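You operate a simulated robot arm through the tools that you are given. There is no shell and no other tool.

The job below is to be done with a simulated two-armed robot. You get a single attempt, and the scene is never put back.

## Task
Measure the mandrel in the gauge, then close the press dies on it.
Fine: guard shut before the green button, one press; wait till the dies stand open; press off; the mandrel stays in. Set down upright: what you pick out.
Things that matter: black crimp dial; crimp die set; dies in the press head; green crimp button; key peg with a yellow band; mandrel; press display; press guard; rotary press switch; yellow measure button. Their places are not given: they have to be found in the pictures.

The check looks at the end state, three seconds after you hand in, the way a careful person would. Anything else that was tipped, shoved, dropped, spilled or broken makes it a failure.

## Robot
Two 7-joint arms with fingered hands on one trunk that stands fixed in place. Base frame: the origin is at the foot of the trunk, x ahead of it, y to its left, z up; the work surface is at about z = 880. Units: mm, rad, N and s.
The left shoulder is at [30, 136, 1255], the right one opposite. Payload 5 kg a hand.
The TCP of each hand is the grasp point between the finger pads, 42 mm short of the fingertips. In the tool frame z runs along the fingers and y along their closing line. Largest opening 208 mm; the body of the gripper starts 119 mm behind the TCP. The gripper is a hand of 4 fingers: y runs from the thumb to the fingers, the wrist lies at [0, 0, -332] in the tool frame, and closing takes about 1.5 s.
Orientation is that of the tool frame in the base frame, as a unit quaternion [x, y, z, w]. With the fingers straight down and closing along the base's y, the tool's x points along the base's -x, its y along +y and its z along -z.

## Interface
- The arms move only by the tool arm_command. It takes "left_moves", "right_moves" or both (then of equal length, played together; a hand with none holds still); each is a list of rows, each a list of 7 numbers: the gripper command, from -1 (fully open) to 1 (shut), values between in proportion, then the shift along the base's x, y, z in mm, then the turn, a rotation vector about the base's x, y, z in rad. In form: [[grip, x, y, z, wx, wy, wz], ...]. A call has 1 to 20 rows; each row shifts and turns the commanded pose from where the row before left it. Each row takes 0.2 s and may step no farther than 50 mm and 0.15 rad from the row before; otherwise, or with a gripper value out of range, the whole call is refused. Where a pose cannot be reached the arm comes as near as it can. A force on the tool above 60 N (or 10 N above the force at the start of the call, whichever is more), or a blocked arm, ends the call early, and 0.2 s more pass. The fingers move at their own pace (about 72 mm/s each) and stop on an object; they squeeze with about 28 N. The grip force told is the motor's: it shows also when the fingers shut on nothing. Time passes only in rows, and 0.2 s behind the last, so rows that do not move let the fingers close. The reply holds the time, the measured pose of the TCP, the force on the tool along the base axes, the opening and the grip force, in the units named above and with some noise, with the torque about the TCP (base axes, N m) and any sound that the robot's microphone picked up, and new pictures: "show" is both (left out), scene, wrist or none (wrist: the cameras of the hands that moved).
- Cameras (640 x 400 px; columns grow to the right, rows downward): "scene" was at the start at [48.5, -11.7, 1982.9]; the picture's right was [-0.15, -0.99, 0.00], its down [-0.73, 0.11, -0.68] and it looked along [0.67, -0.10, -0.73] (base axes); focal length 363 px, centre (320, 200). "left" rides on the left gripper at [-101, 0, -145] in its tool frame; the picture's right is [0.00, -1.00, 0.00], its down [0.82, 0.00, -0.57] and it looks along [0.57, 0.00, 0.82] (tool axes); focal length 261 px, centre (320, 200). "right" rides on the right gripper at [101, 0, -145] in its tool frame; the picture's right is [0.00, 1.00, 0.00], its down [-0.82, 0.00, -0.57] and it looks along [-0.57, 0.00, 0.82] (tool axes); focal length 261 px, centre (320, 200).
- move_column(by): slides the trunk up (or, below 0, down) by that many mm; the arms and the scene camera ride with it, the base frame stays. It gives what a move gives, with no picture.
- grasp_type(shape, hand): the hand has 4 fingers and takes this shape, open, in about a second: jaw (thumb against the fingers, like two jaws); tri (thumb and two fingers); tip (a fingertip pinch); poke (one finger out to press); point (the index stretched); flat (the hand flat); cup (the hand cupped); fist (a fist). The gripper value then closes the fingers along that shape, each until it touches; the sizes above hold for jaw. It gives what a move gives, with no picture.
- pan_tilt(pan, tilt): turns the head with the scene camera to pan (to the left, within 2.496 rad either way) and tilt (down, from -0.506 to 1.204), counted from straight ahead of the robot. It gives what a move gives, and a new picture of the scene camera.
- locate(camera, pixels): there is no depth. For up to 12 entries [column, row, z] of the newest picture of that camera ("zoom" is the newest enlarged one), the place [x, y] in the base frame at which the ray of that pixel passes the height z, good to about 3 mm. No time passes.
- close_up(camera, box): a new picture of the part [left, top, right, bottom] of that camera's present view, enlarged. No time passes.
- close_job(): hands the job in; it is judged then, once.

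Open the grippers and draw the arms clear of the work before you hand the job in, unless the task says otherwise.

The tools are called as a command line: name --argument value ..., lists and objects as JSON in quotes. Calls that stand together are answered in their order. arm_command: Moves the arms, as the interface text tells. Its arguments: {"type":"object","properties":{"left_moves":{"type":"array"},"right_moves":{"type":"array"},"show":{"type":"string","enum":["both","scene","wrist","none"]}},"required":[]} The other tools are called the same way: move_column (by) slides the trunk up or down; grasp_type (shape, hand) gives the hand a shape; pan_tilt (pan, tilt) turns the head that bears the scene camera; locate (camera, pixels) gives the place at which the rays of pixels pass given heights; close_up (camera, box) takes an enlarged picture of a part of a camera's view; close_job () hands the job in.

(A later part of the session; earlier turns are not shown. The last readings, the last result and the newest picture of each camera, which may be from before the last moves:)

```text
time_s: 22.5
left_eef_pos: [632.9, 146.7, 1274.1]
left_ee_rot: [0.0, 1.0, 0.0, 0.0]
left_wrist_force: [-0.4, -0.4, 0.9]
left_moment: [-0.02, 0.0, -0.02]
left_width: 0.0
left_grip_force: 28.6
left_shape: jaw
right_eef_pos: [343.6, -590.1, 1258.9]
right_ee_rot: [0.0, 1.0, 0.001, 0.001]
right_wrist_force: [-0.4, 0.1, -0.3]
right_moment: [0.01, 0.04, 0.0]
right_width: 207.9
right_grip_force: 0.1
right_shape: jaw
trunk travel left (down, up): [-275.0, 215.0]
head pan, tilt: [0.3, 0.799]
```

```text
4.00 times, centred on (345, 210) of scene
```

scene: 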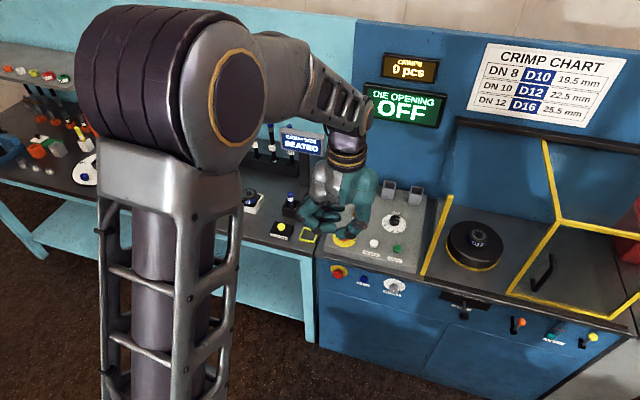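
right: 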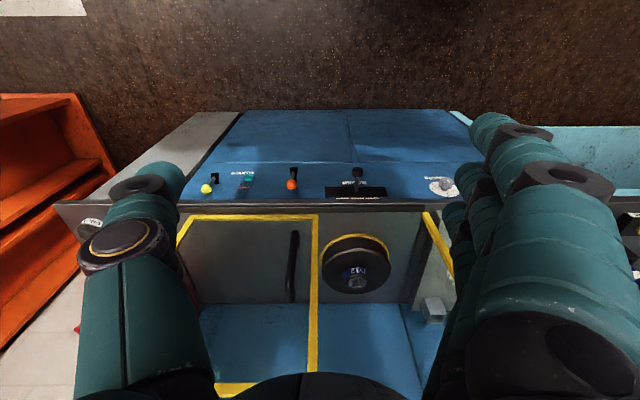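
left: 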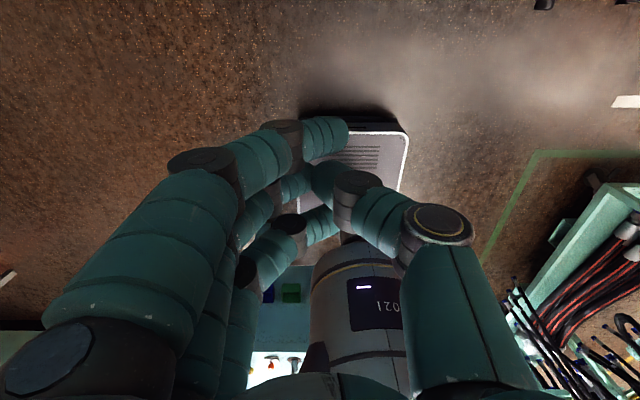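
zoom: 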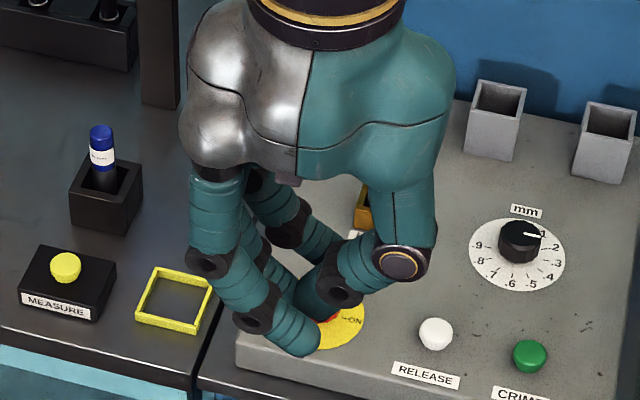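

Poke leaves the thumb tip lowest on the tool axis, so I use poke and move above the measure button.

grasp_type --shape "poke" --hand "left"

arm_command --left_moves '[[-1, 28, 35, -20, 0, 0, 0], [-1, 28, 35, -20, 0, 0, 0], [-1, 28, 35, -20, 0, 0, 0], [-1, 28, 35, -20, 0, 0, 0], [-1, 28, 35, -20, 0, 0, 0], [-1, 28, 35, -20, 0, 0, 0], [-1, 28, 35, -20, 0, 0, 0], [-1, 28, 35, -20, 0, 0, 0], [-1, 3, 4, -40, 0, 0, 0], [-1, 0, 0, -40, 0, 0, 0]]' --show "wrist"

```text
time_s: 23.4
left_eef_pos: [632.5, 147.7, 1274.2]
left_ee_rot: [0.0, 1.0, 0.001, 0.0]
left_wrist_force: [-0.1, 0.5, 0.3]
left_moment: [-0.01, 0.01, 0.02]
left_width: 0.1
left_grip_force: 0.0
left_shape: poke
right_eef_pos: [343.5, -590.0, 1259.5]
right_ee_rot: [0.001, 1.0, 0.0, 0.0]
right_wrist_force: [0.2, -0.1, -0.5]
right_moment: [0.02, 0.0, 0.0]
right_width: 208.0
right_grip_force: 0.2
right_shape: jaw
trunk travel left (down, up): [-275.0, 215.0]
head pan, tilt: [0.3, 0.799]
```

```text
time_s: 25.6
left_eef_pos: [858.6, 431.9, 1035.9]
left_ee_rot: [0.0, 1.0, -0.001, 0.001]
left_wrist_force: [1.2, 1.0, 0.5]
left_moment: [-0.09, 0.14, -0.03]
left_width: 0.0
left_grip_force: 0.2
left_shape: poke
right_eef_pos: [345.4, -589.3, 1257.9]
right_ee_rot: [-0.001, 1.0, 0.0, 0.001]
right_wrist_force: [0.1, 0.9, 0.9]
right_moment: [-0.09, 0.1, 0.02]
right_width: 207.9
right_grip_force: 0.1
right_shape: jaw
trunk travel left (down, up): [-275.0, 215.0]
head pan, tilt: [0.3, 0.799]
```

left: 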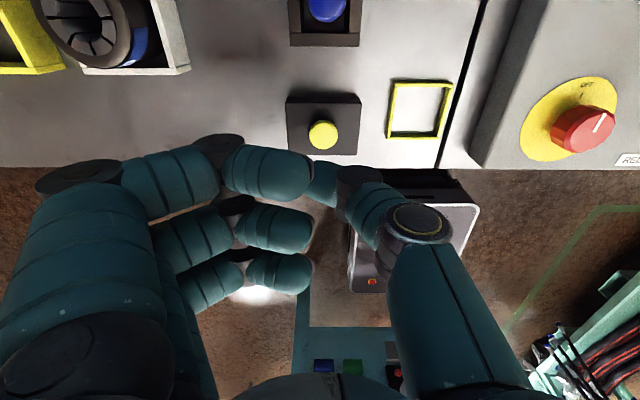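

I refine the button place with the new view at (322,134).

locate --camera "left" --pixels '[[322, 134, 905], [322, 134, 915], [322, 134, 925], [322, 134, 935], [326, 5, 970], [586, 125, 930]]'

```text
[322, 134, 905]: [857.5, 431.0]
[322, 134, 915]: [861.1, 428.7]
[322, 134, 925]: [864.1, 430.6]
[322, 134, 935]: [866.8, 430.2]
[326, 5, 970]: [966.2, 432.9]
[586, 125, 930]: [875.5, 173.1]
```

Button lies about (861,430). I lower toward it, slowly at the end.

arm_command --left_moves '[[-1, 2, -2, -30, 0, 0, 0], [-1, 0, 0, -30, 0, 0, 0], [-1, 0, 0, -6, 0, 0, 0], [-1, 0, 0, -4, 0, 0, 0]]' --show "both"

close_up --camera "scene" --box '[260, 120, 340, 250]'

```text
time_s: 26.6
left_eef_pos: [860.7, 432.3, 965.0]
left_ee_rot: [0.0, 1.0, 0.0, 0.001]
left_wrist_force: [-0.1, 0.1, -1.2]
left_moment: [-0.01, 0.02, 0.0]
left_width: 0.0
left_grip_force: 0.1
left_shape: poke
right_eef_pos: [344.9, -589.7, 1259.0]
right_ee_rot: [-0.001, 1.0, 0.0, 0.001]
right_wrist_force: [-0.2, 0.2, 0.3]
right_moment: [-0.02, 0.07, -0.01]
right_width: 207.9
right_grip_force: 0.1
right_shape: jaw
trunk travel left (down, up): [-275.0, 215.0]
head pan, tilt: [0.3, 0.799]
```

scene: 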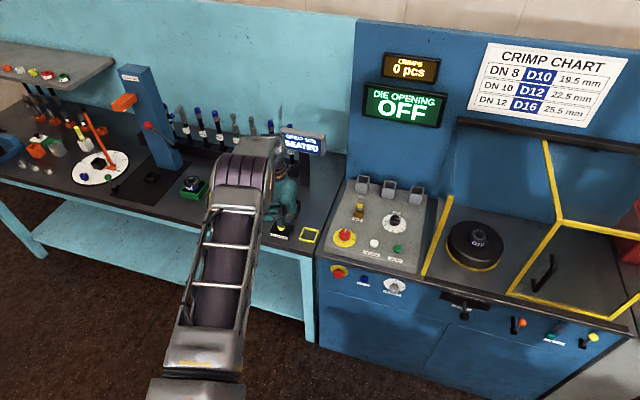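
left: 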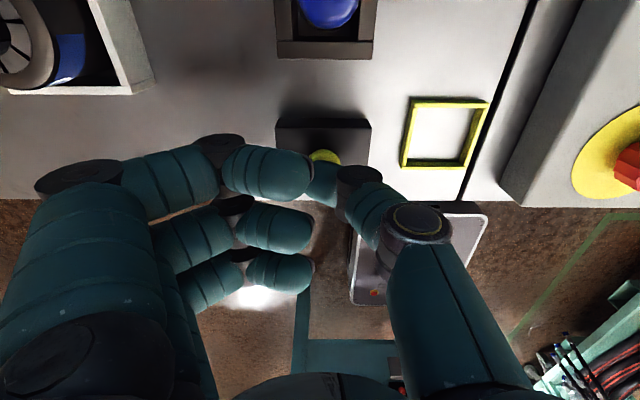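

```text
3.08 times, centred on (300, 185) of scene
```

zoom: 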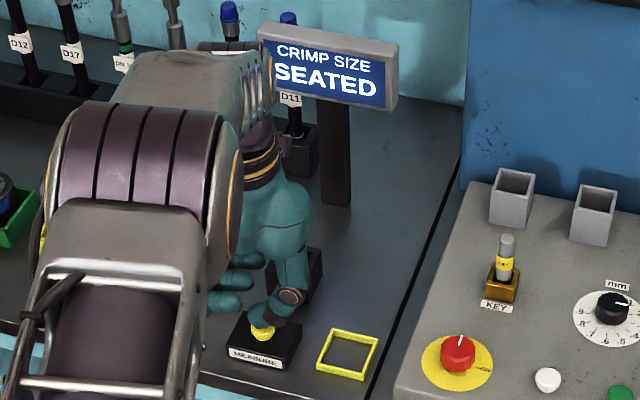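

The thumb tip is now just above the button's back edge; I press further in small steps, watching force.

arm_command --left_moves '[[-1, -1, 0, -4, 0, 0, 0], [-1, -1, 0, -4, 0, 0, 0], [-1, 0, 0, -4, 0, 0, 0]]' --show "wrist"

close_up --camera "scene" --box '[260, 120, 340, 250]'

```text
time_s: 27.4
left_eef_pos: [860.5, 430.6, 957.0]
left_ee_rot: [0.0, 1.0, 0.001, 0.001]
left_wrist_force: [-0.6, -3.1, 22.9]
left_moment: [0.04, 0.07, -0.02]
left_width: 0.1
left_grip_force: 0.1
left_shape: poke
right_eef_pos: [342.4, -590.6, 1259.3]
right_ee_rot: [0.001, 1.0, 0.001, 0.0]
right_wrist_force: [-0.4, -0.2, -0.1]
right_moment: [0.02, -0.04, 0.03]
right_width: 208.0
right_grip_force: 0.0
right_shape: jaw
trunk travel left (down, up): [-275.0, 215.0]
head pan, tilt: [0.3, 0.799]
heard: click
```

left: 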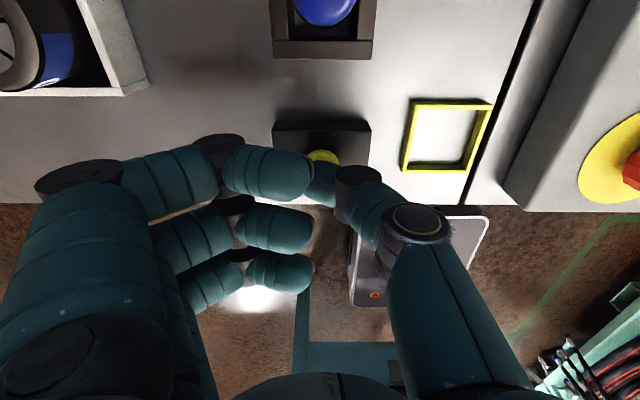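

```text
3.08 times, centred on (300, 185) of scene
```

zoom: 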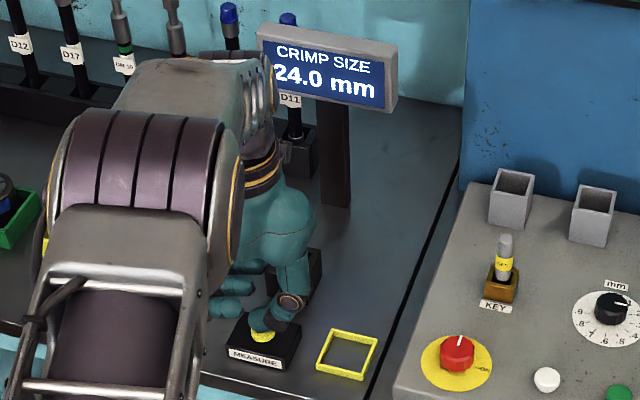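

The gauge now reads 24.0 mm. I lift off and move over the red rotary switch to look at it.

arm_command --left_moves '[[-1, 0, 0, 30, 0, 0, 0], [-1, 0, 0, 40, 0, 0, 0], [-1, 0, -40, 25, 0, 0, 0], [-1, 0, -40, 25, 0, 0, 0], [-1, 0, -40, 10, 0, 0, 0], [-1, 0, -40, 0, 0, 0, 0], [-1, 0, -40, 0, 0, 0, 0], [-1, 0, -40, 0, 0, 0, 0]]' --show "wrist"

close_up --camera "left" --box '[150, 0, 640, 150]'

```text
time_s: 29.2
left_eef_pos: [859.4, 194.2, 1083.6]
left_ee_rot: [-0.001, 1.0, 0.002, -0.001]
left_wrist_force: [-0.3, 1.5, 0.5]
left_moment: [-0.13, -0.05, -0.03]
left_width: 0.3
left_grip_force: 0.1
left_shape: poke
right_eef_pos: [345.1, -591.9, 1257.0]
right_ee_rot: [0.0, 1.0, 0.0, 0.0]
right_wrist_force: [0.2, -0.2, 0.1]
right_moment: [0.15, 0.01, -0.01]
right_width: 208.0
right_grip_force: 0.0
right_shape: jaw
trunk travel left (down, up): [-275.0, 215.0]
head pan, tilt: [0.3, 0.799]
```

left: 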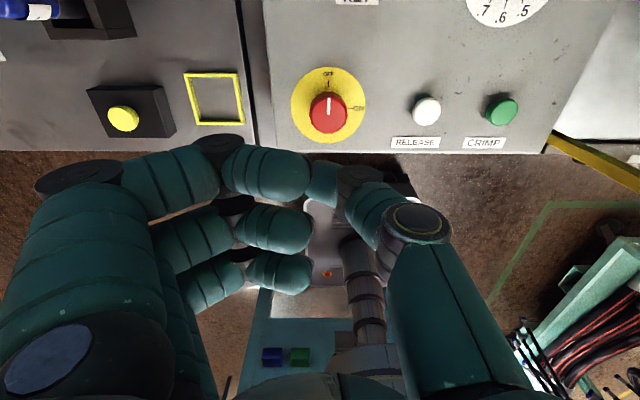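

```text
1.31 times, centred on (395, 75) of left
```

zoom: 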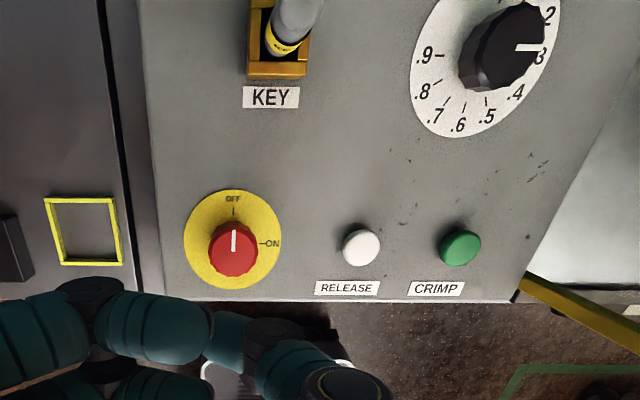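

I locate knob, buttons and panel edge in this view at several heights.

locate --camera "left" --pixels '[[328, 105, 905], [328, 105, 920], [329, 105, 940], [425, 108, 920], [502, 109, 920], [277, 152, 905], [277, 152, 890], [550, 153, 905], [345, 0, 940]]'

close_up --camera "left" --box '[260, 50, 400, 150]'

close_up --camera "scene" --box '[325, 170, 425, 270]'

```text
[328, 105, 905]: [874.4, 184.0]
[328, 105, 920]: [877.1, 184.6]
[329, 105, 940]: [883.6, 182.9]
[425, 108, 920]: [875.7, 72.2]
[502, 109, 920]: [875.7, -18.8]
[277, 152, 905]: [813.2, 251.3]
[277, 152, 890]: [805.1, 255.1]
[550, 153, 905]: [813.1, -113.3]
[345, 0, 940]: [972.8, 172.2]
```

```text
4.00 times, centred on (330, 100) of left
```

zoom: 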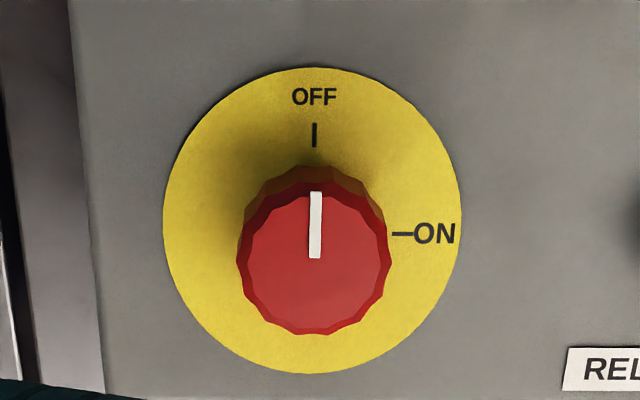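

```text
4.00 times, centred on (375, 220) of scene
```

zoom: 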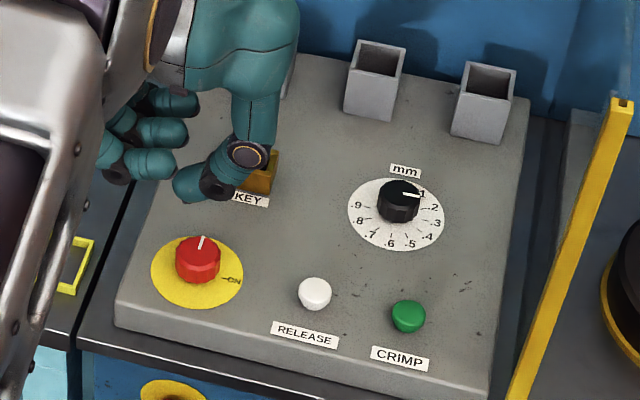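

The knob is about 40 mm wide at (877,184); ON is a quarter turn clockwise. I try the "tri" shape at mid opening to see it.

grasp_type --shape "tri" --hand "left"

arm_command --left_moves '[[0.2, 0, 0, 30, 0, 0, 0], [0.2, 0, 0, 0, 0, 0, 0], [0.2, 0, 0, 0, 0, 0, 0], [0.2, 0, 0, 0, 0, 0, 0], [0.2, 0, 0, 0, 0, 0, 0], [0.2, 0, 0, 0, 0, 0, 0]]' --show "wrist"

close_up --camera "scene" --box '[280, 140, 440, 260]'

```text
time_s: 30.1
left_eef_pos: [860.1, 192.5, 1084.3]
left_ee_rot: [0.0, 1.0, 0.0, 0.0]
left_wrist_force: [0.0, -0.8, 0.0]
left_moment: [0.07, -0.03, 0.01]
left_width: 207.8
left_grip_force: 0.1
left_shape: tri
right_eef_pos: [344.2, -589.4, 1258.1]
right_ee_rot: [0.001, 1.0, 0.0, 0.0]
right_wrist_force: [0.1, 0.8, 0.6]
right_moment: [0.04, 0.01, 0.0]
right_width: 208.1
right_grip_force: 0.1
right_shape: jaw
trunk travel left (down, up): [-275.0, 215.0]
head pan, tilt: [0.3, 0.799]
```

```text
time_s: 31.5
left_eef_pos: [859.2, 194.1, 1114.4]
left_ee_rot: [0.0, 1.0, 0.0, -0.001]
left_wrist_force: [0.1, -0.4, -0.4]
left_moment: [0.0, -0.03, -0.02]
left_width: 83.8
left_grip_force: 0.1
left_shape: tri
right_eef_pos: [343.2, -589.8, 1256.9]
right_ee_rot: [0.001, 1.0, 0.0, -0.001]
right_wrist_force: [0.3, -1.0, -0.3]
right_moment: [0.02, 0.0, 0.0]
right_width: 208.0
right_grip_force: 0.0
right_shape: jaw
trunk travel left (down, up): [-275.0, 215.0]
head pan, tilt: [0.3, 0.799]
```

left: 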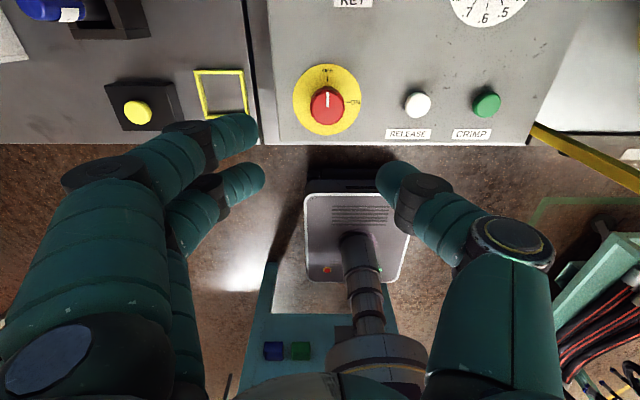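

```text
3.33 times, centred on (360, 200) of scene
```

zoom: 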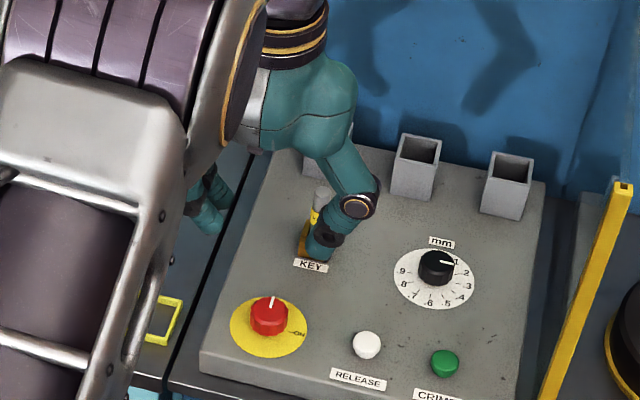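

Tri puts thumb against the middle finger on the axis. I rotate the hand +0.75 rad about z above the knob and center it.

locate --camera "left" --pixels '[[327, 102, 945], [327, 102, 935], [327, 102, 925], [417, 103, 930], [487, 104, 930]]'

arm_command --left_moves '[[0.2, 4, -2, -5, 0, 0, 0.15], [0.2, 4, -2, -5, 0, 0, 0.15], [0.2, 4, -2, -5, 0, 0, 0.15], [0.2, 4, -2, -5, 0, 0, 0.15], [0.2, 3, -1, -5, 0, 0, 0.15]]' --show "wrist"

```text
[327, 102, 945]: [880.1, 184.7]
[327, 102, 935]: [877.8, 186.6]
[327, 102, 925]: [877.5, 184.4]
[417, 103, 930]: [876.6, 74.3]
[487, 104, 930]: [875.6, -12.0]
```

```text
time_s: 32.7
left_eef_pos: [880.0, 182.2, 1089.0]
left_ee_rot: [-0.366, 0.93, 0.0, 0.0]
left_wrist_force: [0.9, 0.0, -0.1]
left_moment: [-0.01, 0.01, 0.01]
left_width: 84.1
left_grip_force: 0.1
left_shape: tri
right_eef_pos: [344.5, -588.9, 1257.6]
right_ee_rot: [0.0, 1.0, 0.0, -0.001]
right_wrist_force: [-0.2, 0.3, 0.7]
right_moment: [0.0, 0.02, 0.01]
right_width: 207.8
right_grip_force: 0.1
right_shape: jaw
trunk travel left (down, up): [-275.0, 215.0]
head pan, tilt: [0.3, 0.799]
```

left: 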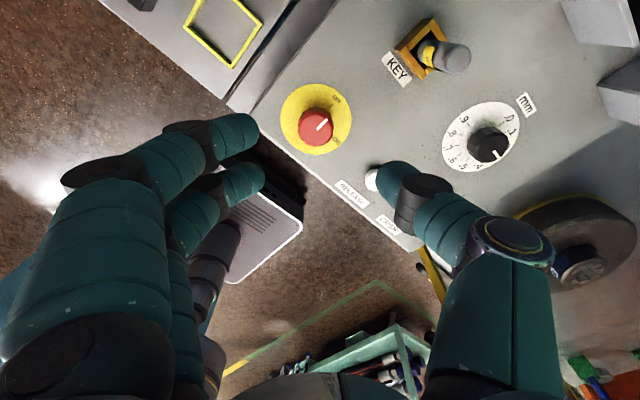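

I recheck the knob's position from this turned view, top of knob at (316,127).

locate --camera "left" --pixels '[[316, 127, 945], [316, 127, 935], [316, 127, 925], [316, 119, 915], [487, 144, 945], [374, 180, 920]]'

close_up --camera "left" --box '[260, 60, 380, 180]'

```text
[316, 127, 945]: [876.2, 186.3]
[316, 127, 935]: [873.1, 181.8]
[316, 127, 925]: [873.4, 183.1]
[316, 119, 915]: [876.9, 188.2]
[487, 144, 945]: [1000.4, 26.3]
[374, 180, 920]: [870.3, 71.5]
```

```text
3.33 times, centred on (320, 120) of left
```

zoom: 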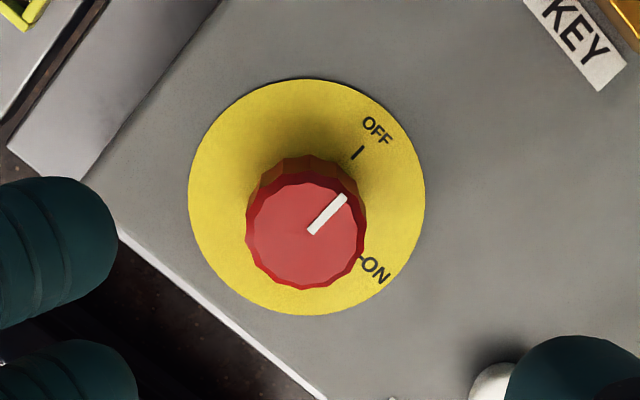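

Knob centre ≈ (876,185). I descend with care.

arm_command --left_moves '[[0.2, -4, 3, -30, 0, 0, 0], [0.2, 0, 0, -30, 0, 0, 0], [0.2, 0, 0, -25, 0, 0, 0], [0.2, 0, 0, -10, 0, 0, 0], [0.2, 0, 0, -8, 0, 0, 0], [0.2, 0, 0, -8, 0, 0, 0]]' --show "both"

close_up --camera "scene" --box '[310, 180, 410, 270]'

```text
time_s: 34.1
left_eef_pos: [875.9, 185.8, 976.9]
left_ee_rot: [-0.365, 0.931, -0.001, 0.0]
left_wrist_force: [0.1, -0.2, 0.2]
left_moment: [-0.01, -0.04, -0.03]
left_width: 83.9
left_grip_force: 0.1
left_shape: tri
right_eef_pos: [345.2, -589.0, 1257.8]
right_ee_rot: [0.0, 1.0, 0.0, 0.0]
right_wrist_force: [0.1, 0.0, 0.3]
right_moment: [-0.01, 0.01, -0.02]
right_width: 208.0
right_grip_force: 0.0
right_shape: jaw
trunk travel left (down, up): [-275.0, 215.0]
head pan, tilt: [0.3, 0.799]
```

scene: 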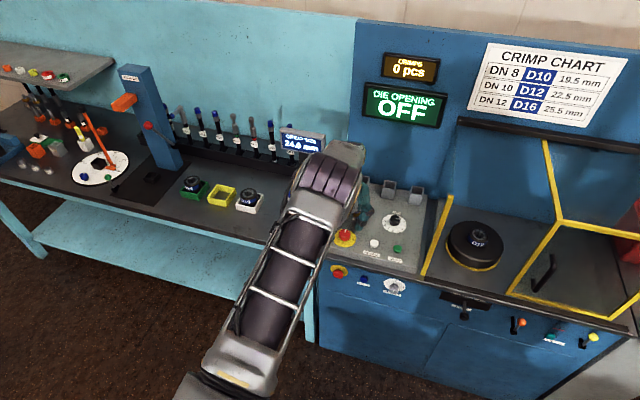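
left: 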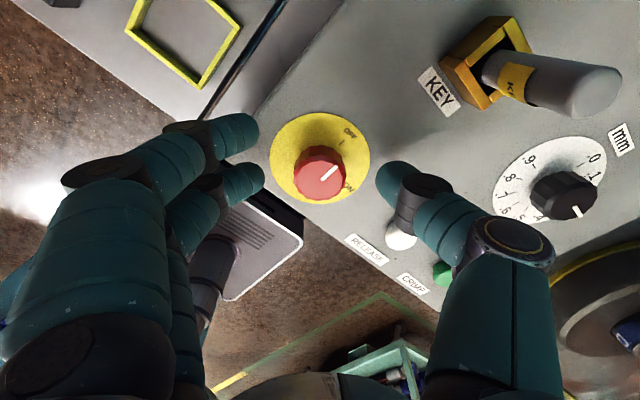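

```text
4.44 times, centred on (360, 225) of scene
```

zoom: 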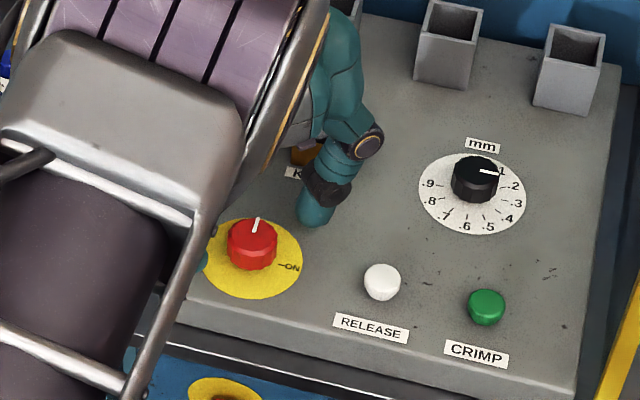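

Knob top is at about the fingertips' level. I lower another 16 mm and close.

arm_command --left_moves '[[0.2, 0, 0, -6, 0, 0, 0], [0.2, 0, 0, -5, 0, 0, 0], [0.2, 0, 0, -5, 0, 0, 0]]' --show "wrist"

```text
time_s: 34.9
left_eef_pos: [873.7, 185.7, 964.3]
left_ee_rot: [-0.366, 0.931, 0.001, 0.0]
left_wrist_force: [-1.7, 0.2, 8.6]
left_moment: [0.46, 0.3, 0.06]
left_width: 84.0
left_grip_force: 0.2
left_shape: tri
right_eef_pos: [342.1, -589.7, 1258.5]
right_ee_rot: [0.001, 1.0, 0.0, -0.001]
right_wrist_force: [-0.6, -0.1, 0.0]
right_moment: [-0.01, -0.06, -0.02]
right_width: 208.0
right_grip_force: 0.1
right_shape: jaw
trunk travel left (down, up): [-275.0, 215.0]
head pan, tilt: [0.3, 0.799]
```

left: 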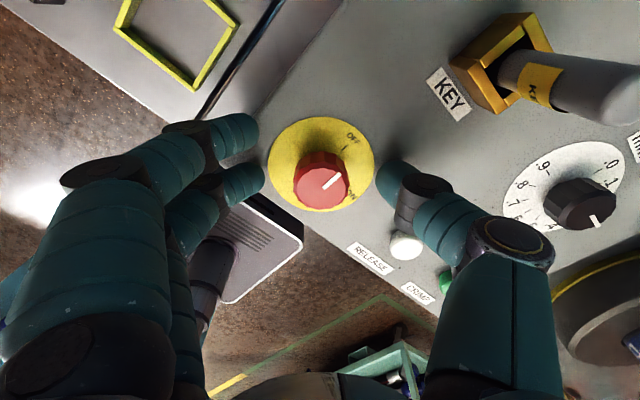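

Fingertips touched the panel (8.6 N). I raise 4 mm and close on the knob.

arm_command --left_moves '[[0.2, 1, 0, 6, 0, 0, 0], [0.5, 0, 0, 0, 0, 0, 0], [0.6, 0, 0, 0, 0, 0, 0], [0.7, 0, 0, 0, 0, 0, 0], [0.8, 0, 0, 0, 0, 0, 0], [0.9, 0, 0, 0, 0, 0, 0], [0.9, 0, 0, 0, 0, 0, 0], [0.9, 0, 0, 0, 0, 0, 0], [0.9, 0, 0, 0, 0, 0, 0]]' --show "wrist"

```text
time_s: 36.9
left_eef_pos: [875.0, 183.6, 967.5]
left_ee_rot: [-0.366, 0.931, 0.0, 0.0]
left_wrist_force: [7.7, -6.7, -3.0]
left_moment: [-0.12, -0.11, -0.02]
left_width: 21.6
left_grip_force: 28.0
left_shape: tri
right_eef_pos: [344.8, -590.7, 1257.3]
right_ee_rot: [0.001, 1.0, -0.001, 0.0]
right_wrist_force: [-0.7, 0.1, -0.4]
right_moment: [-0.01, -0.01, -0.02]
right_width: 208.1
right_grip_force: 0.0
right_shape: jaw
trunk travel left (down, up): [-275.0, 215.0]
head pan, tilt: [0.3, 0.799]
```

left: 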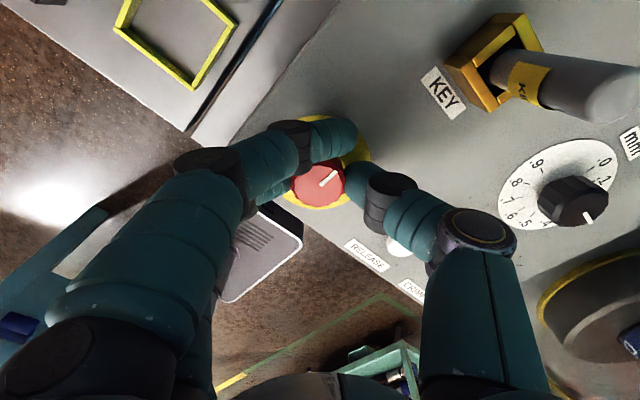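

Gripped. I turn the hand clockwise about z by 1.6 rad to bring the mark to ON.

arm_command --left_moves '[[0.9, 1, -1, 0, 0, 0, -0.14], [0.9, 0, 0, 0, 0, 0, -0.14], [0.9, 0, 0, 0, 0, 0, -0.14], [0.9, 0, 0, 0, 0, 0, -0.14], [0.9, 0, 0, 0, 0, 0, -0.14], [0.9, 0, 0, 0, 0, 0, -0.14], [0.9, 0, 0, 0, 0, 0, -0.14], [0.9, 0, 0, 0, 0, 0, -0.14], [0.9, 0, 0, 0, 0, 0, -0.14], [0.9, 0, 0, 0, 0, 0, -0.14], [0.9, 0, 0, 0, 0, 0, -0.14], [0.9, 0, 0, 0, 0, 0, -0.07]]' --show "both"

```text
time_s: 39.5
left_eef_pos: [875.6, 185.0, 968.5]
left_ee_rot: [0.418, 0.908, 0.001, -0.001]
left_wrist_force: [-16.6, -7.6, -4.4]
left_moment: [-0.19, 0.44, 0.21]
left_width: 21.7
left_grip_force: 27.3
left_shape: tri
right_eef_pos: [342.7, -589.4, 1258.3]
right_ee_rot: [0.0, 1.0, 0.0, 0.0]
right_wrist_force: [0.4, 0.1, 0.0]
right_moment: [0.02, 0.04, 0.0]
right_width: 208.0
right_grip_force: 0.0
right_shape: jaw
trunk travel left (down, up): [-275.0, 215.0]
head pan, tilt: [0.3, 0.799]
```

scene: 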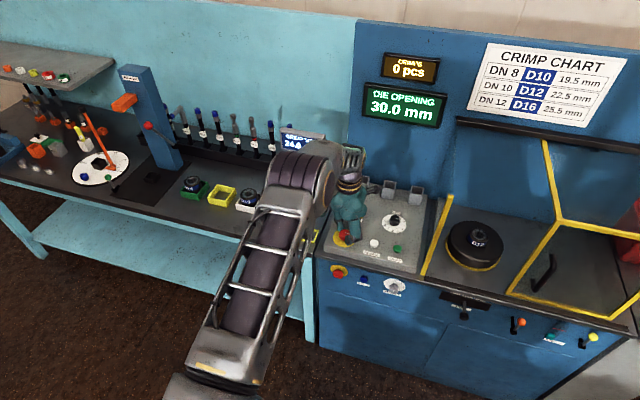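
left: 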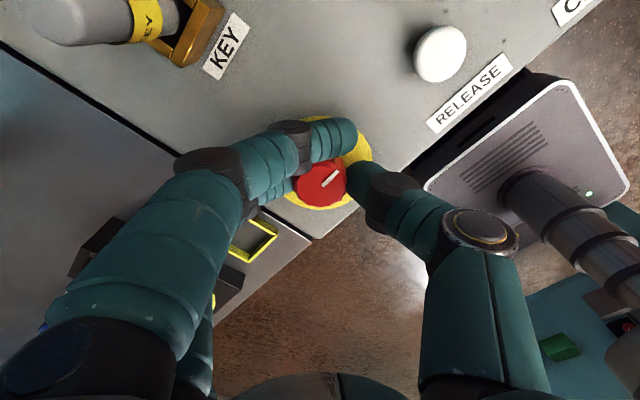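

Press is on: display reads DIE OPENING 30.0 mm. I open, lift, and look at the dial closely.

arm_command --left_moves '[[0.2, 0, 0, 0, 0, 0, 0], [0.2, 0, 0, 0, 0, 0, 0], [0.2, 0, 0, 0, 0, 0, 0], [0.2, 0, 0, 0, 0, 0, 0], [0.2, 0, 0, 30, 0, 0, 0], [0.2, 0, 0, 50, 0, 0, 0], [0.2, 0, 0, 50, 0, 0, 0.12], [0.2, 0, 0, 40, 0, 0, 0.15], [0.2, 0, -40, 0, 0, 0, 0.15], [0.2, 0, -40, 0, 0, 0, 0.15], [0.2, 0, -40, 0, 0, 0, 0.15], [0.2, 0, -40, 0, 0, 0, 0.15]]' --show "both"

close_up --camera "scene" --box '[375, 200, 415, 240]'

close_up --camera "left" --box '[200, 0, 500, 150]'

```text
time_s: 42.1
left_eef_pos: [876.0, 22.6, 1137.3]
left_ee_rot: [-0.006, 1.0, 0.001, 0.0]
left_wrist_force: [-0.2, 0.7, -0.5]
left_moment: [-0.09, 0.0, 0.02]
left_width: 82.9
left_grip_force: 0.2
left_shape: tri
right_eef_pos: [344.2, -591.3, 1256.9]
right_ee_rot: [0.0, 1.0, 0.001, 0.0]
right_wrist_force: [-0.6, -0.5, -0.4]
right_moment: [0.15, 0.03, 0.01]
right_width: 208.0
right_grip_force: 0.1
right_shape: jaw
trunk travel left (down, up): [-275.0, 215.0]
head pan, tilt: [0.3, 0.799]
```

scene: 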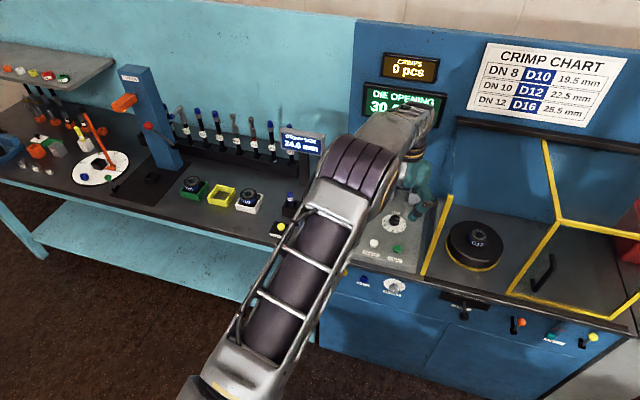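
left: 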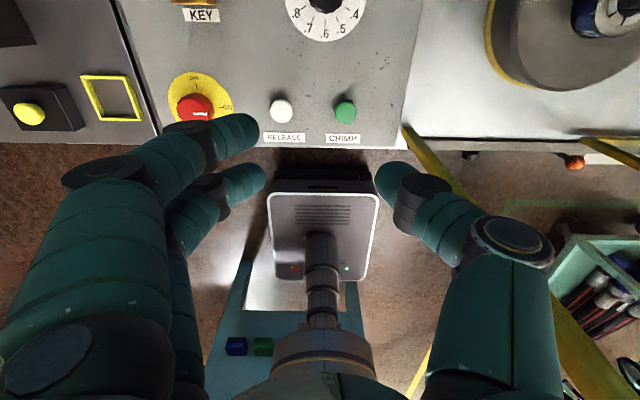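

```text
10.00 times, centred on (395, 220) of scene
```

zoom: 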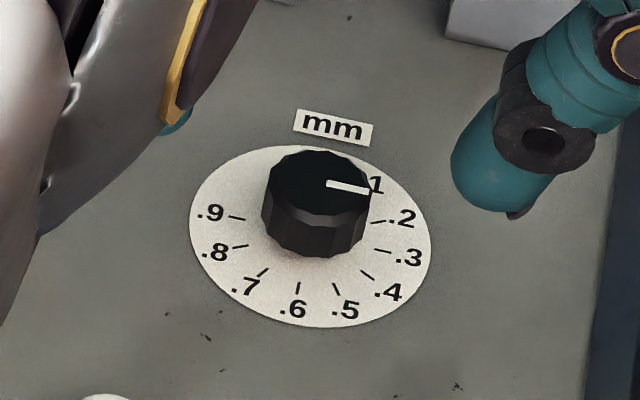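

```text
2.13 times, centred on (350, 75) of left
```

zoom: 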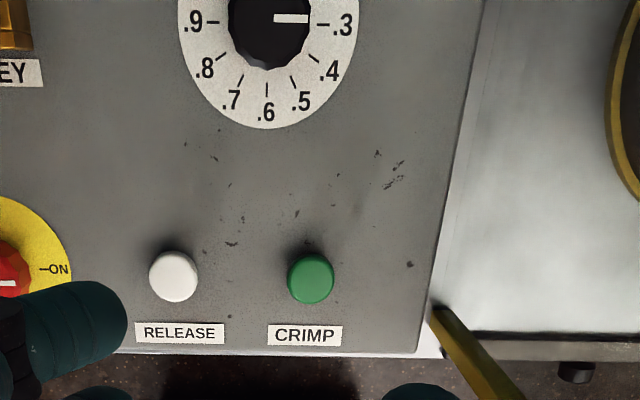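

The dial reads .3; the display shows actual opening of 30.0 mm, wide enough for the 24 mm mandrel in the D12 dies. I raise the trunk a bit and bring the left hand, tilted forward, in front of the press head to inspect it and check reach.

move_column --by 60

arm_command --left_moves '[[0.2, -40, 0, 20, 0, 0, 0], [0.2, -40, 0, 20, 0, 0, 0], [0.2, -40, 0, 20, 0, 0, 0], [0.2, -40, 0, 0, 0, 0, 0], [0.2, -30, -30, 0, 0, -0.1, 0], [0.2, 0, -45, 0, 0, -0.1, 0], [0.2, 0, -45, 0, 0, -0.1, 0], [0.2, 0, -45, 0, 0, -0.1, 0], [0.2, 0, -45, 0, 0, -0.05, 0], [0.2, 0, -45, 0, 0, 0, 0], [0.2, 0, -30, 0, 0, 0, 0]]' --show "both"

```text
time_s: 43.1
left_eef_pos: [875.9, 23.4, 1197.2]
left_ee_rot: [-0.005, 1.0, 0.001, 0.0]
left_wrist_force: [0.0, -0.6, -0.5]
left_moment: [0.03, 0.01, -0.04]
left_width: 82.9
left_grip_force: 0.0
left_shape: tri
right_eef_pos: [343.5, -590.2, 1317.7]
right_ee_rot: [0.001, 1.0, 0.0, 0.0]
right_wrist_force: [0.0, 0.3, -0.5]
right_moment: [0.04, -0.01, 0.03]
right_width: 207.9
right_grip_force: 0.0
right_shape: jaw
trunk travel left (down, up): [-335.0, 155.0]
head pan, tilt: [0.3, 0.799]
```

```text
time_s: 45.5
left_eef_pos: [684.9, -259.0, 1257.7]
left_ee_rot: [-0.006, 0.975, 0.0, 0.223]
left_wrist_force: [0.0, -0.1, -1.2]
left_moment: [0.01, -0.01, 0.01]
left_width: 82.9
left_grip_force: 0.0
left_shape: tri
right_eef_pos: [342.5, -590.6, 1318.2]
right_ee_rot: [-0.001, 1.0, 0.001, 0.0]
right_wrist_force: [-0.4, 0.1, 0.6]
right_moment: [0.03, 0.01, 0.0]
right_width: 207.7
right_grip_force: 0.0
right_shape: jaw
trunk travel left (down, up): [-335.0, 155.0]
head pan, tilt: [0.3, 0.799]
```

scene: 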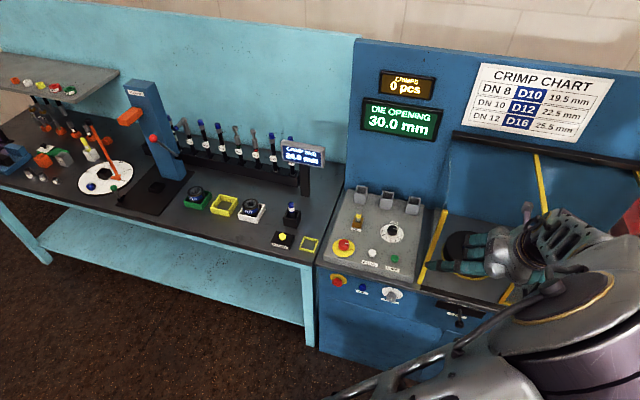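
left: 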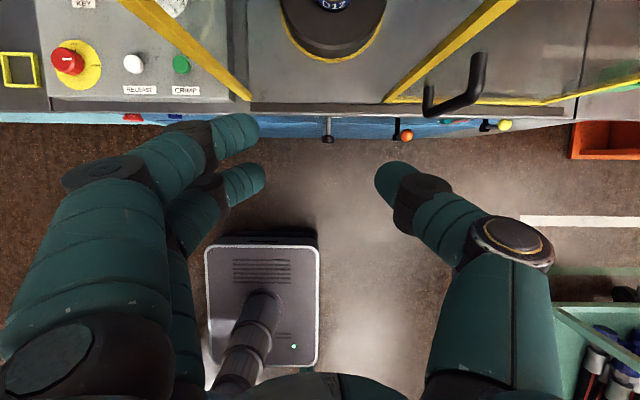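

Tilt worked. I move forward for a view straight on the press head.

arm_command --left_moves '[[0.2, 45, 0, -5, 0, 0, 0], [0.2, 45, 0, -5, 0, 0, 0], [0.2, 45, 0, -5, 0, 0, 0], [0.2, 40, 0, -5, 0, 0, 0]]' --show "both"

close_up --camera "left" --box '[200, 0, 520, 200]'

```text
time_s: 46.5
left_eef_pos: [861.0, -263.1, 1234.7]
left_ee_rot: [-0.004, 0.975, -0.001, 0.22]
left_wrist_force: [-6.3, 1.4, -3.5]
left_moment: [-0.29, 0.0, 0.9]
left_width: 83.1
left_grip_force: 0.1
left_shape: tri
right_eef_pos: [345.7, -589.0, 1318.2]
right_ee_rot: [0.0, 1.0, 0.0, -0.001]
right_wrist_force: [0.5, 0.5, -0.3]
right_moment: [-0.01, 0.14, -0.04]
right_width: 207.9
right_grip_force: 0.0
right_shape: jaw
trunk travel left (down, up): [-335.0, 155.0]
head pan, tilt: [0.3, 0.799]
```

scene: 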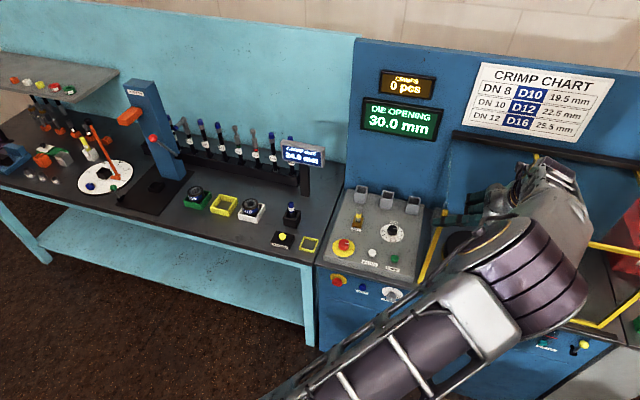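
left: 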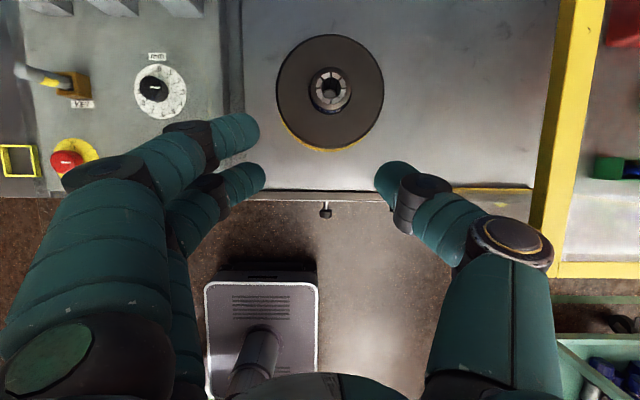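

```text
2.00 times, centred on (360, 100) of left
```

zoom: 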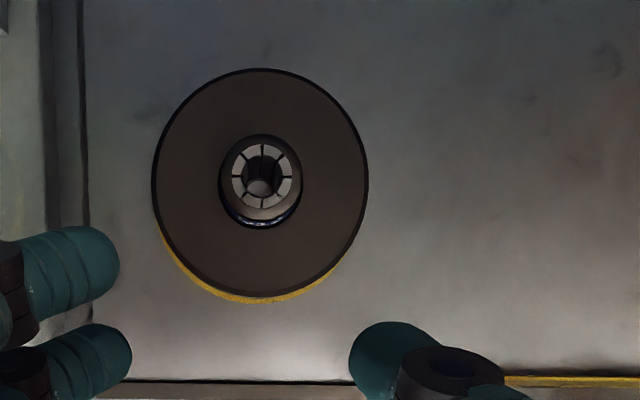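

There's a small force reading; I hold still to see if it persists, and locate the die bore.

arm_command --left_moves '[[0.2, 0, 0, 0, 0, 0, 0]]' --show "none"

locate --camera "left" --pixels '[[330, 90, 960], [330, 90, 980], [330, 90, 1000], [330, 92, 885], [330, 150, 890], [277, 92, 940], [384, 92, 940], [330, 36, 940], [330, 146, 940], [222, 100, 900], [260, 190, 890], [570, 0, 890]]'

```text
time_s: 46.9
left_eef_pos: [860.9, -263.8, 1235.8]
left_ee_rot: [-0.005, 0.975, 0.0, 0.222]
left_wrist_force: [-6.4, 0.5, 0.6]
left_moment: [0.16, 0.08, 1.06]
left_width: 83.0
left_grip_force: 0.0
left_shape: tri
right_eef_pos: [344.5, -591.0, 1318.5]
right_ee_rot: [0.0, 1.0, 0.0, 0.001]
right_wrist_force: [0.1, 0.1, 0.1]
right_moment: [0.02, 0.09, -0.01]
right_width: 208.1
right_grip_force: 0.0
right_shape: jaw
trunk travel left (down, up): [-335.0, 155.0]
head pan, tilt: [0.3, 0.799]
```

```text
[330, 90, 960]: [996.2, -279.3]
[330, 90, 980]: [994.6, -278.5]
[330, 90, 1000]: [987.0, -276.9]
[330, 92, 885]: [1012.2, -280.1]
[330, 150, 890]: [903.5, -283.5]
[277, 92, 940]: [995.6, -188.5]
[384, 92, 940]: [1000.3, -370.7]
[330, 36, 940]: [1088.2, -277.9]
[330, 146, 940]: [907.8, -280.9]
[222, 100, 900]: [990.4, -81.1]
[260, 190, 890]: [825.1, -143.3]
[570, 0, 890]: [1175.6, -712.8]
```

The hand touched the fixed post at y≈-110 lightly (6 N). I back straight out along -x.

arm_command --left_moves '[[0.2, -40, -5, 5, 0, 0, 0], [0.2, -45, 0, 5, 0, 0, 0], [0.2, -45, 0, 5, 0, 0, 0], [0.2, -45, 0, 5, 0, 0, 0]]' --show "both"

pan_tilt --pan -0.2 --tilt 0.8

```text
time_s: 47.9
left_eef_pos: [684.3, -267.0, 1258.5]
left_ee_rot: [-0.004, 0.975, -0.001, 0.224]
left_wrist_force: [-0.8, 0.0, -0.1]
left_moment: [-0.03, -0.1, 0.0]
left_width: 82.7
left_grip_force: 0.1
left_shape: tri
right_eef_pos: [340.7, -590.7, 1319.0]
right_ee_rot: [0.001, 1.0, 0.0, 0.001]
right_wrist_force: [-1.2, 0.1, 0.5]
right_moment: [0.01, -0.22, -0.01]
right_width: 208.0
right_grip_force: 0.0
right_shape: jaw
trunk travel left (down, up): [-335.0, 155.0]
head pan, tilt: [0.3, 0.799]
```

scene: 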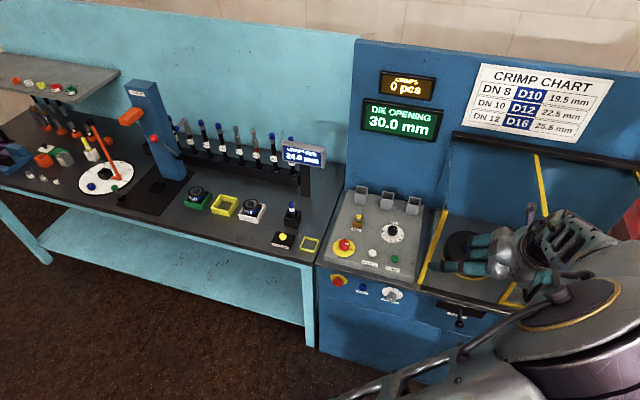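
left: 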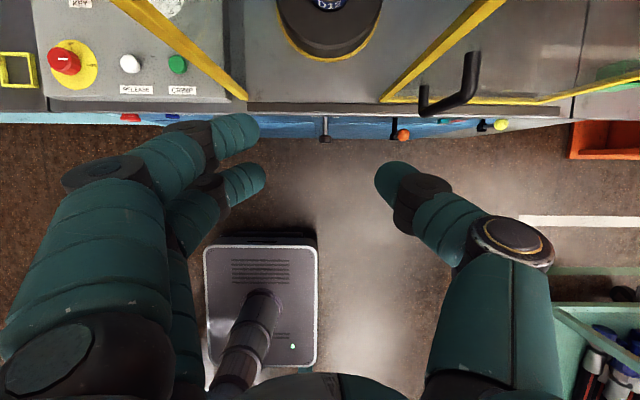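

```text
time_s: 48.9
left_eef_pos: [686.5, -265.8, 1256.6]
left_ee_rot: [-0.005, 0.975, -0.001, 0.224]
left_wrist_force: [-0.1, 0.6, -0.5]
left_moment: [-0.02, -0.03, 0.01]
left_width: 83.2
left_grip_force: 0.1
left_shape: tri
right_eef_pos: [343.9, -590.1, 1319.1]
right_ee_rot: [0.0, 1.0, 0.0, 0.0]
right_wrist_force: [-0.2, 0.2, -0.8]
right_moment: [0.0, -0.02, -0.01]
right_width: 207.7
right_grip_force: 0.0
right_shape: jaw
trunk travel left (down, up): [-335.0, 155.0]
head pan, tilt: [-0.201, 0.799]
```

scene: 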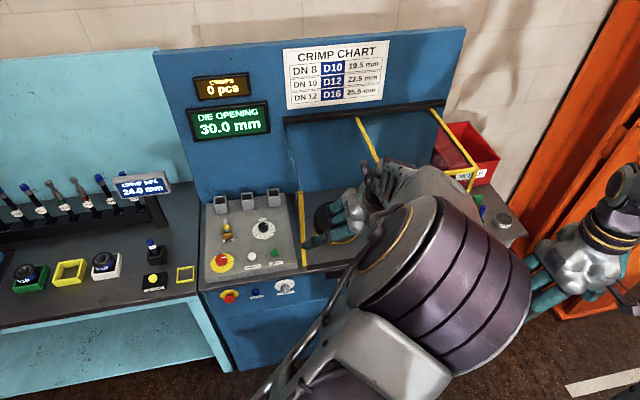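

I locate both posts' bases precisely from this wrist view: (245,98) and (383,98), and the handle at (470,60)-(424,90).

locate --camera "left" --pixels '[[246, 100, 888], [383, 101, 888], [325, 60, 890], [425, 112, 940], [425, 112, 1000], [425, 87, 1000], [470, 55, 1100], [470, 55, 1150], [470, 55, 1060], [540, 104, 888]]'

close_up --camera "left" --box '[220, 0, 580, 160]'

```text
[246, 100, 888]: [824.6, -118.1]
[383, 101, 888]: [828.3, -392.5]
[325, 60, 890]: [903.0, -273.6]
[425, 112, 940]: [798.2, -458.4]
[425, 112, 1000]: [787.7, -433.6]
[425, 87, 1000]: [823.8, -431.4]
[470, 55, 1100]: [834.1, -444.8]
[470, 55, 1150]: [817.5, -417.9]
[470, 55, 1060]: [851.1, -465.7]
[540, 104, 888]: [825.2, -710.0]
```

```text
1.78 times, centred on (400, 80) of left
```

zoom: 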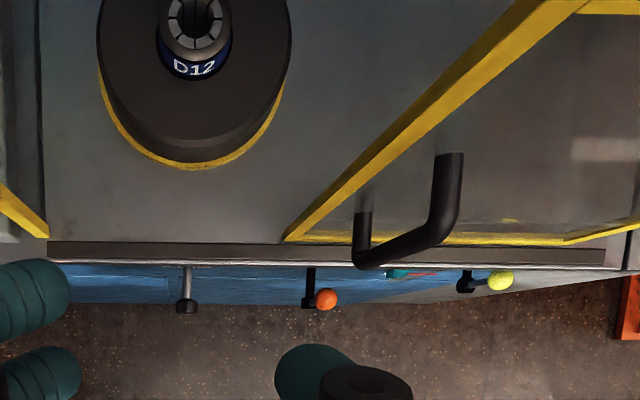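

Inner edges are at y=-118 and -392; bore near (990,-279). I now travel to the gauge with the left hand, tilting to 0.6 rad.

arm_command --left_moves '[[0.2, 0, 48, 0, 0, 0, 0], [0.2, 0, 48, 0, 0, 0, 0], [0.2, 0, 48, 0, 0, 0, 0], [0.2, 0, 48, 0, 0, 0, 0], [0.2, 0, 48, 0, 0, 0, 0], [0.2, 0, 48, 0, 0, 0, 0], [0.2, 0, 48, 0, 0, 0, 0], [0.2, 0, 48, 0, 0, 0, 0], [0.2, 0, 48, 0, 0, 0, 0], [0.2, 0, 48, 0, 0, 0, 0], [0.2, 0, 48, 0, 0, 0, 0], [0.2, 0, 48, 0, 0, 0, 0], [0.2, 0, 48, 0, 0, -0.05, 0], [0.2, 20, 40, -10, 0, -0.05, 0], [0.2, 30, 33, -10, 0, -0.05, 0], [0.2, 45, 0, -10, 0, 0, 0], [0.2, 45, 0, -10, 0, 0, 0]]' --show "wrist"

pan_tilt --pan 0.1 --tilt 0.85

```text
time_s: 52.5
left_eef_pos: [830.8, 423.5, 1218.9]
left_ee_rot: [-0.004, 0.956, -0.001, 0.295]
left_wrist_force: [1.8, -2.0, 0.4]
left_moment: [0.16, 0.22, 0.11]
left_width: 83.2
left_grip_force: 0.0
left_shape: tri
right_eef_pos: [346.9, -593.4, 1315.3]
right_ee_rot: [-0.001, 1.0, 0.002, -0.001]
right_wrist_force: [1.5, -1.9, -1.1]
right_moment: [0.26, 0.19, -0.06]
right_width: 207.8
right_grip_force: 0.0
right_shape: jaw
trunk travel left (down, up): [-335.0, 155.0]
head pan, tilt: [-0.201, 0.799]
```

left: 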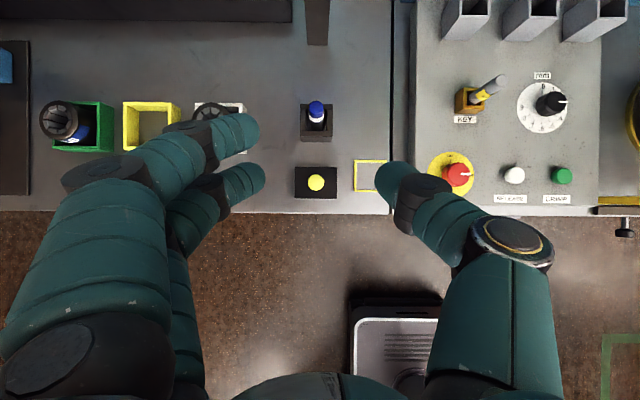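

```text
time_s: 53.3
left_eef_pos: [826.9, 430.6, 1219.2]
left_ee_rot: [-0.005, 0.955, -0.001, 0.296]
left_wrist_force: [-0.3, -0.1, 0.7]
left_moment: [-0.07, -0.05, -0.07]
left_width: 83.2
left_grip_force: 0.0
left_shape: tri
right_eef_pos: [342.5, -588.9, 1317.9]
right_ee_rot: [0.001, 1.0, 0.0, 0.001]
right_wrist_force: [0.1, 0.9, 0.2]
right_moment: [-0.12, -0.03, 0.02]
right_width: 207.7
right_grip_force: 0.1
right_shape: jaw
trunk travel left (down, up): [-335.0, 155.0]
head pan, tilt: [0.099, 0.85]
```

scene: 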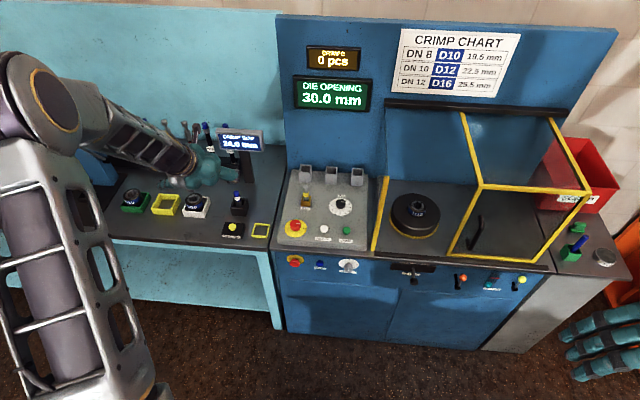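

The wrist camera now looks straight down. I enlarge the gauge block and locate.

close_up --camera "left" --box '[270, 80, 370, 210]'

locate --camera "left" --pixels '[[316, 106, 990], [317, 120, 935], [300, 104, 930], [332, 104, 930], [301, 139, 880], [333, 139, 880], [316, 182, 920]]'

```text
3.08 times, centred on (320, 145) of left
```

zoom: 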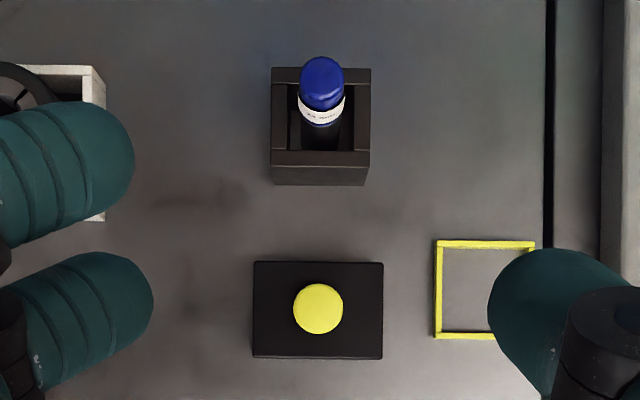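

```text
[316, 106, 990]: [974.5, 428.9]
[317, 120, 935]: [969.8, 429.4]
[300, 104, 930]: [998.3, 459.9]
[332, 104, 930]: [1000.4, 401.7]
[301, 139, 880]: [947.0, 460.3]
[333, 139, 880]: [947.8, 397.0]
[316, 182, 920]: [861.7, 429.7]
```

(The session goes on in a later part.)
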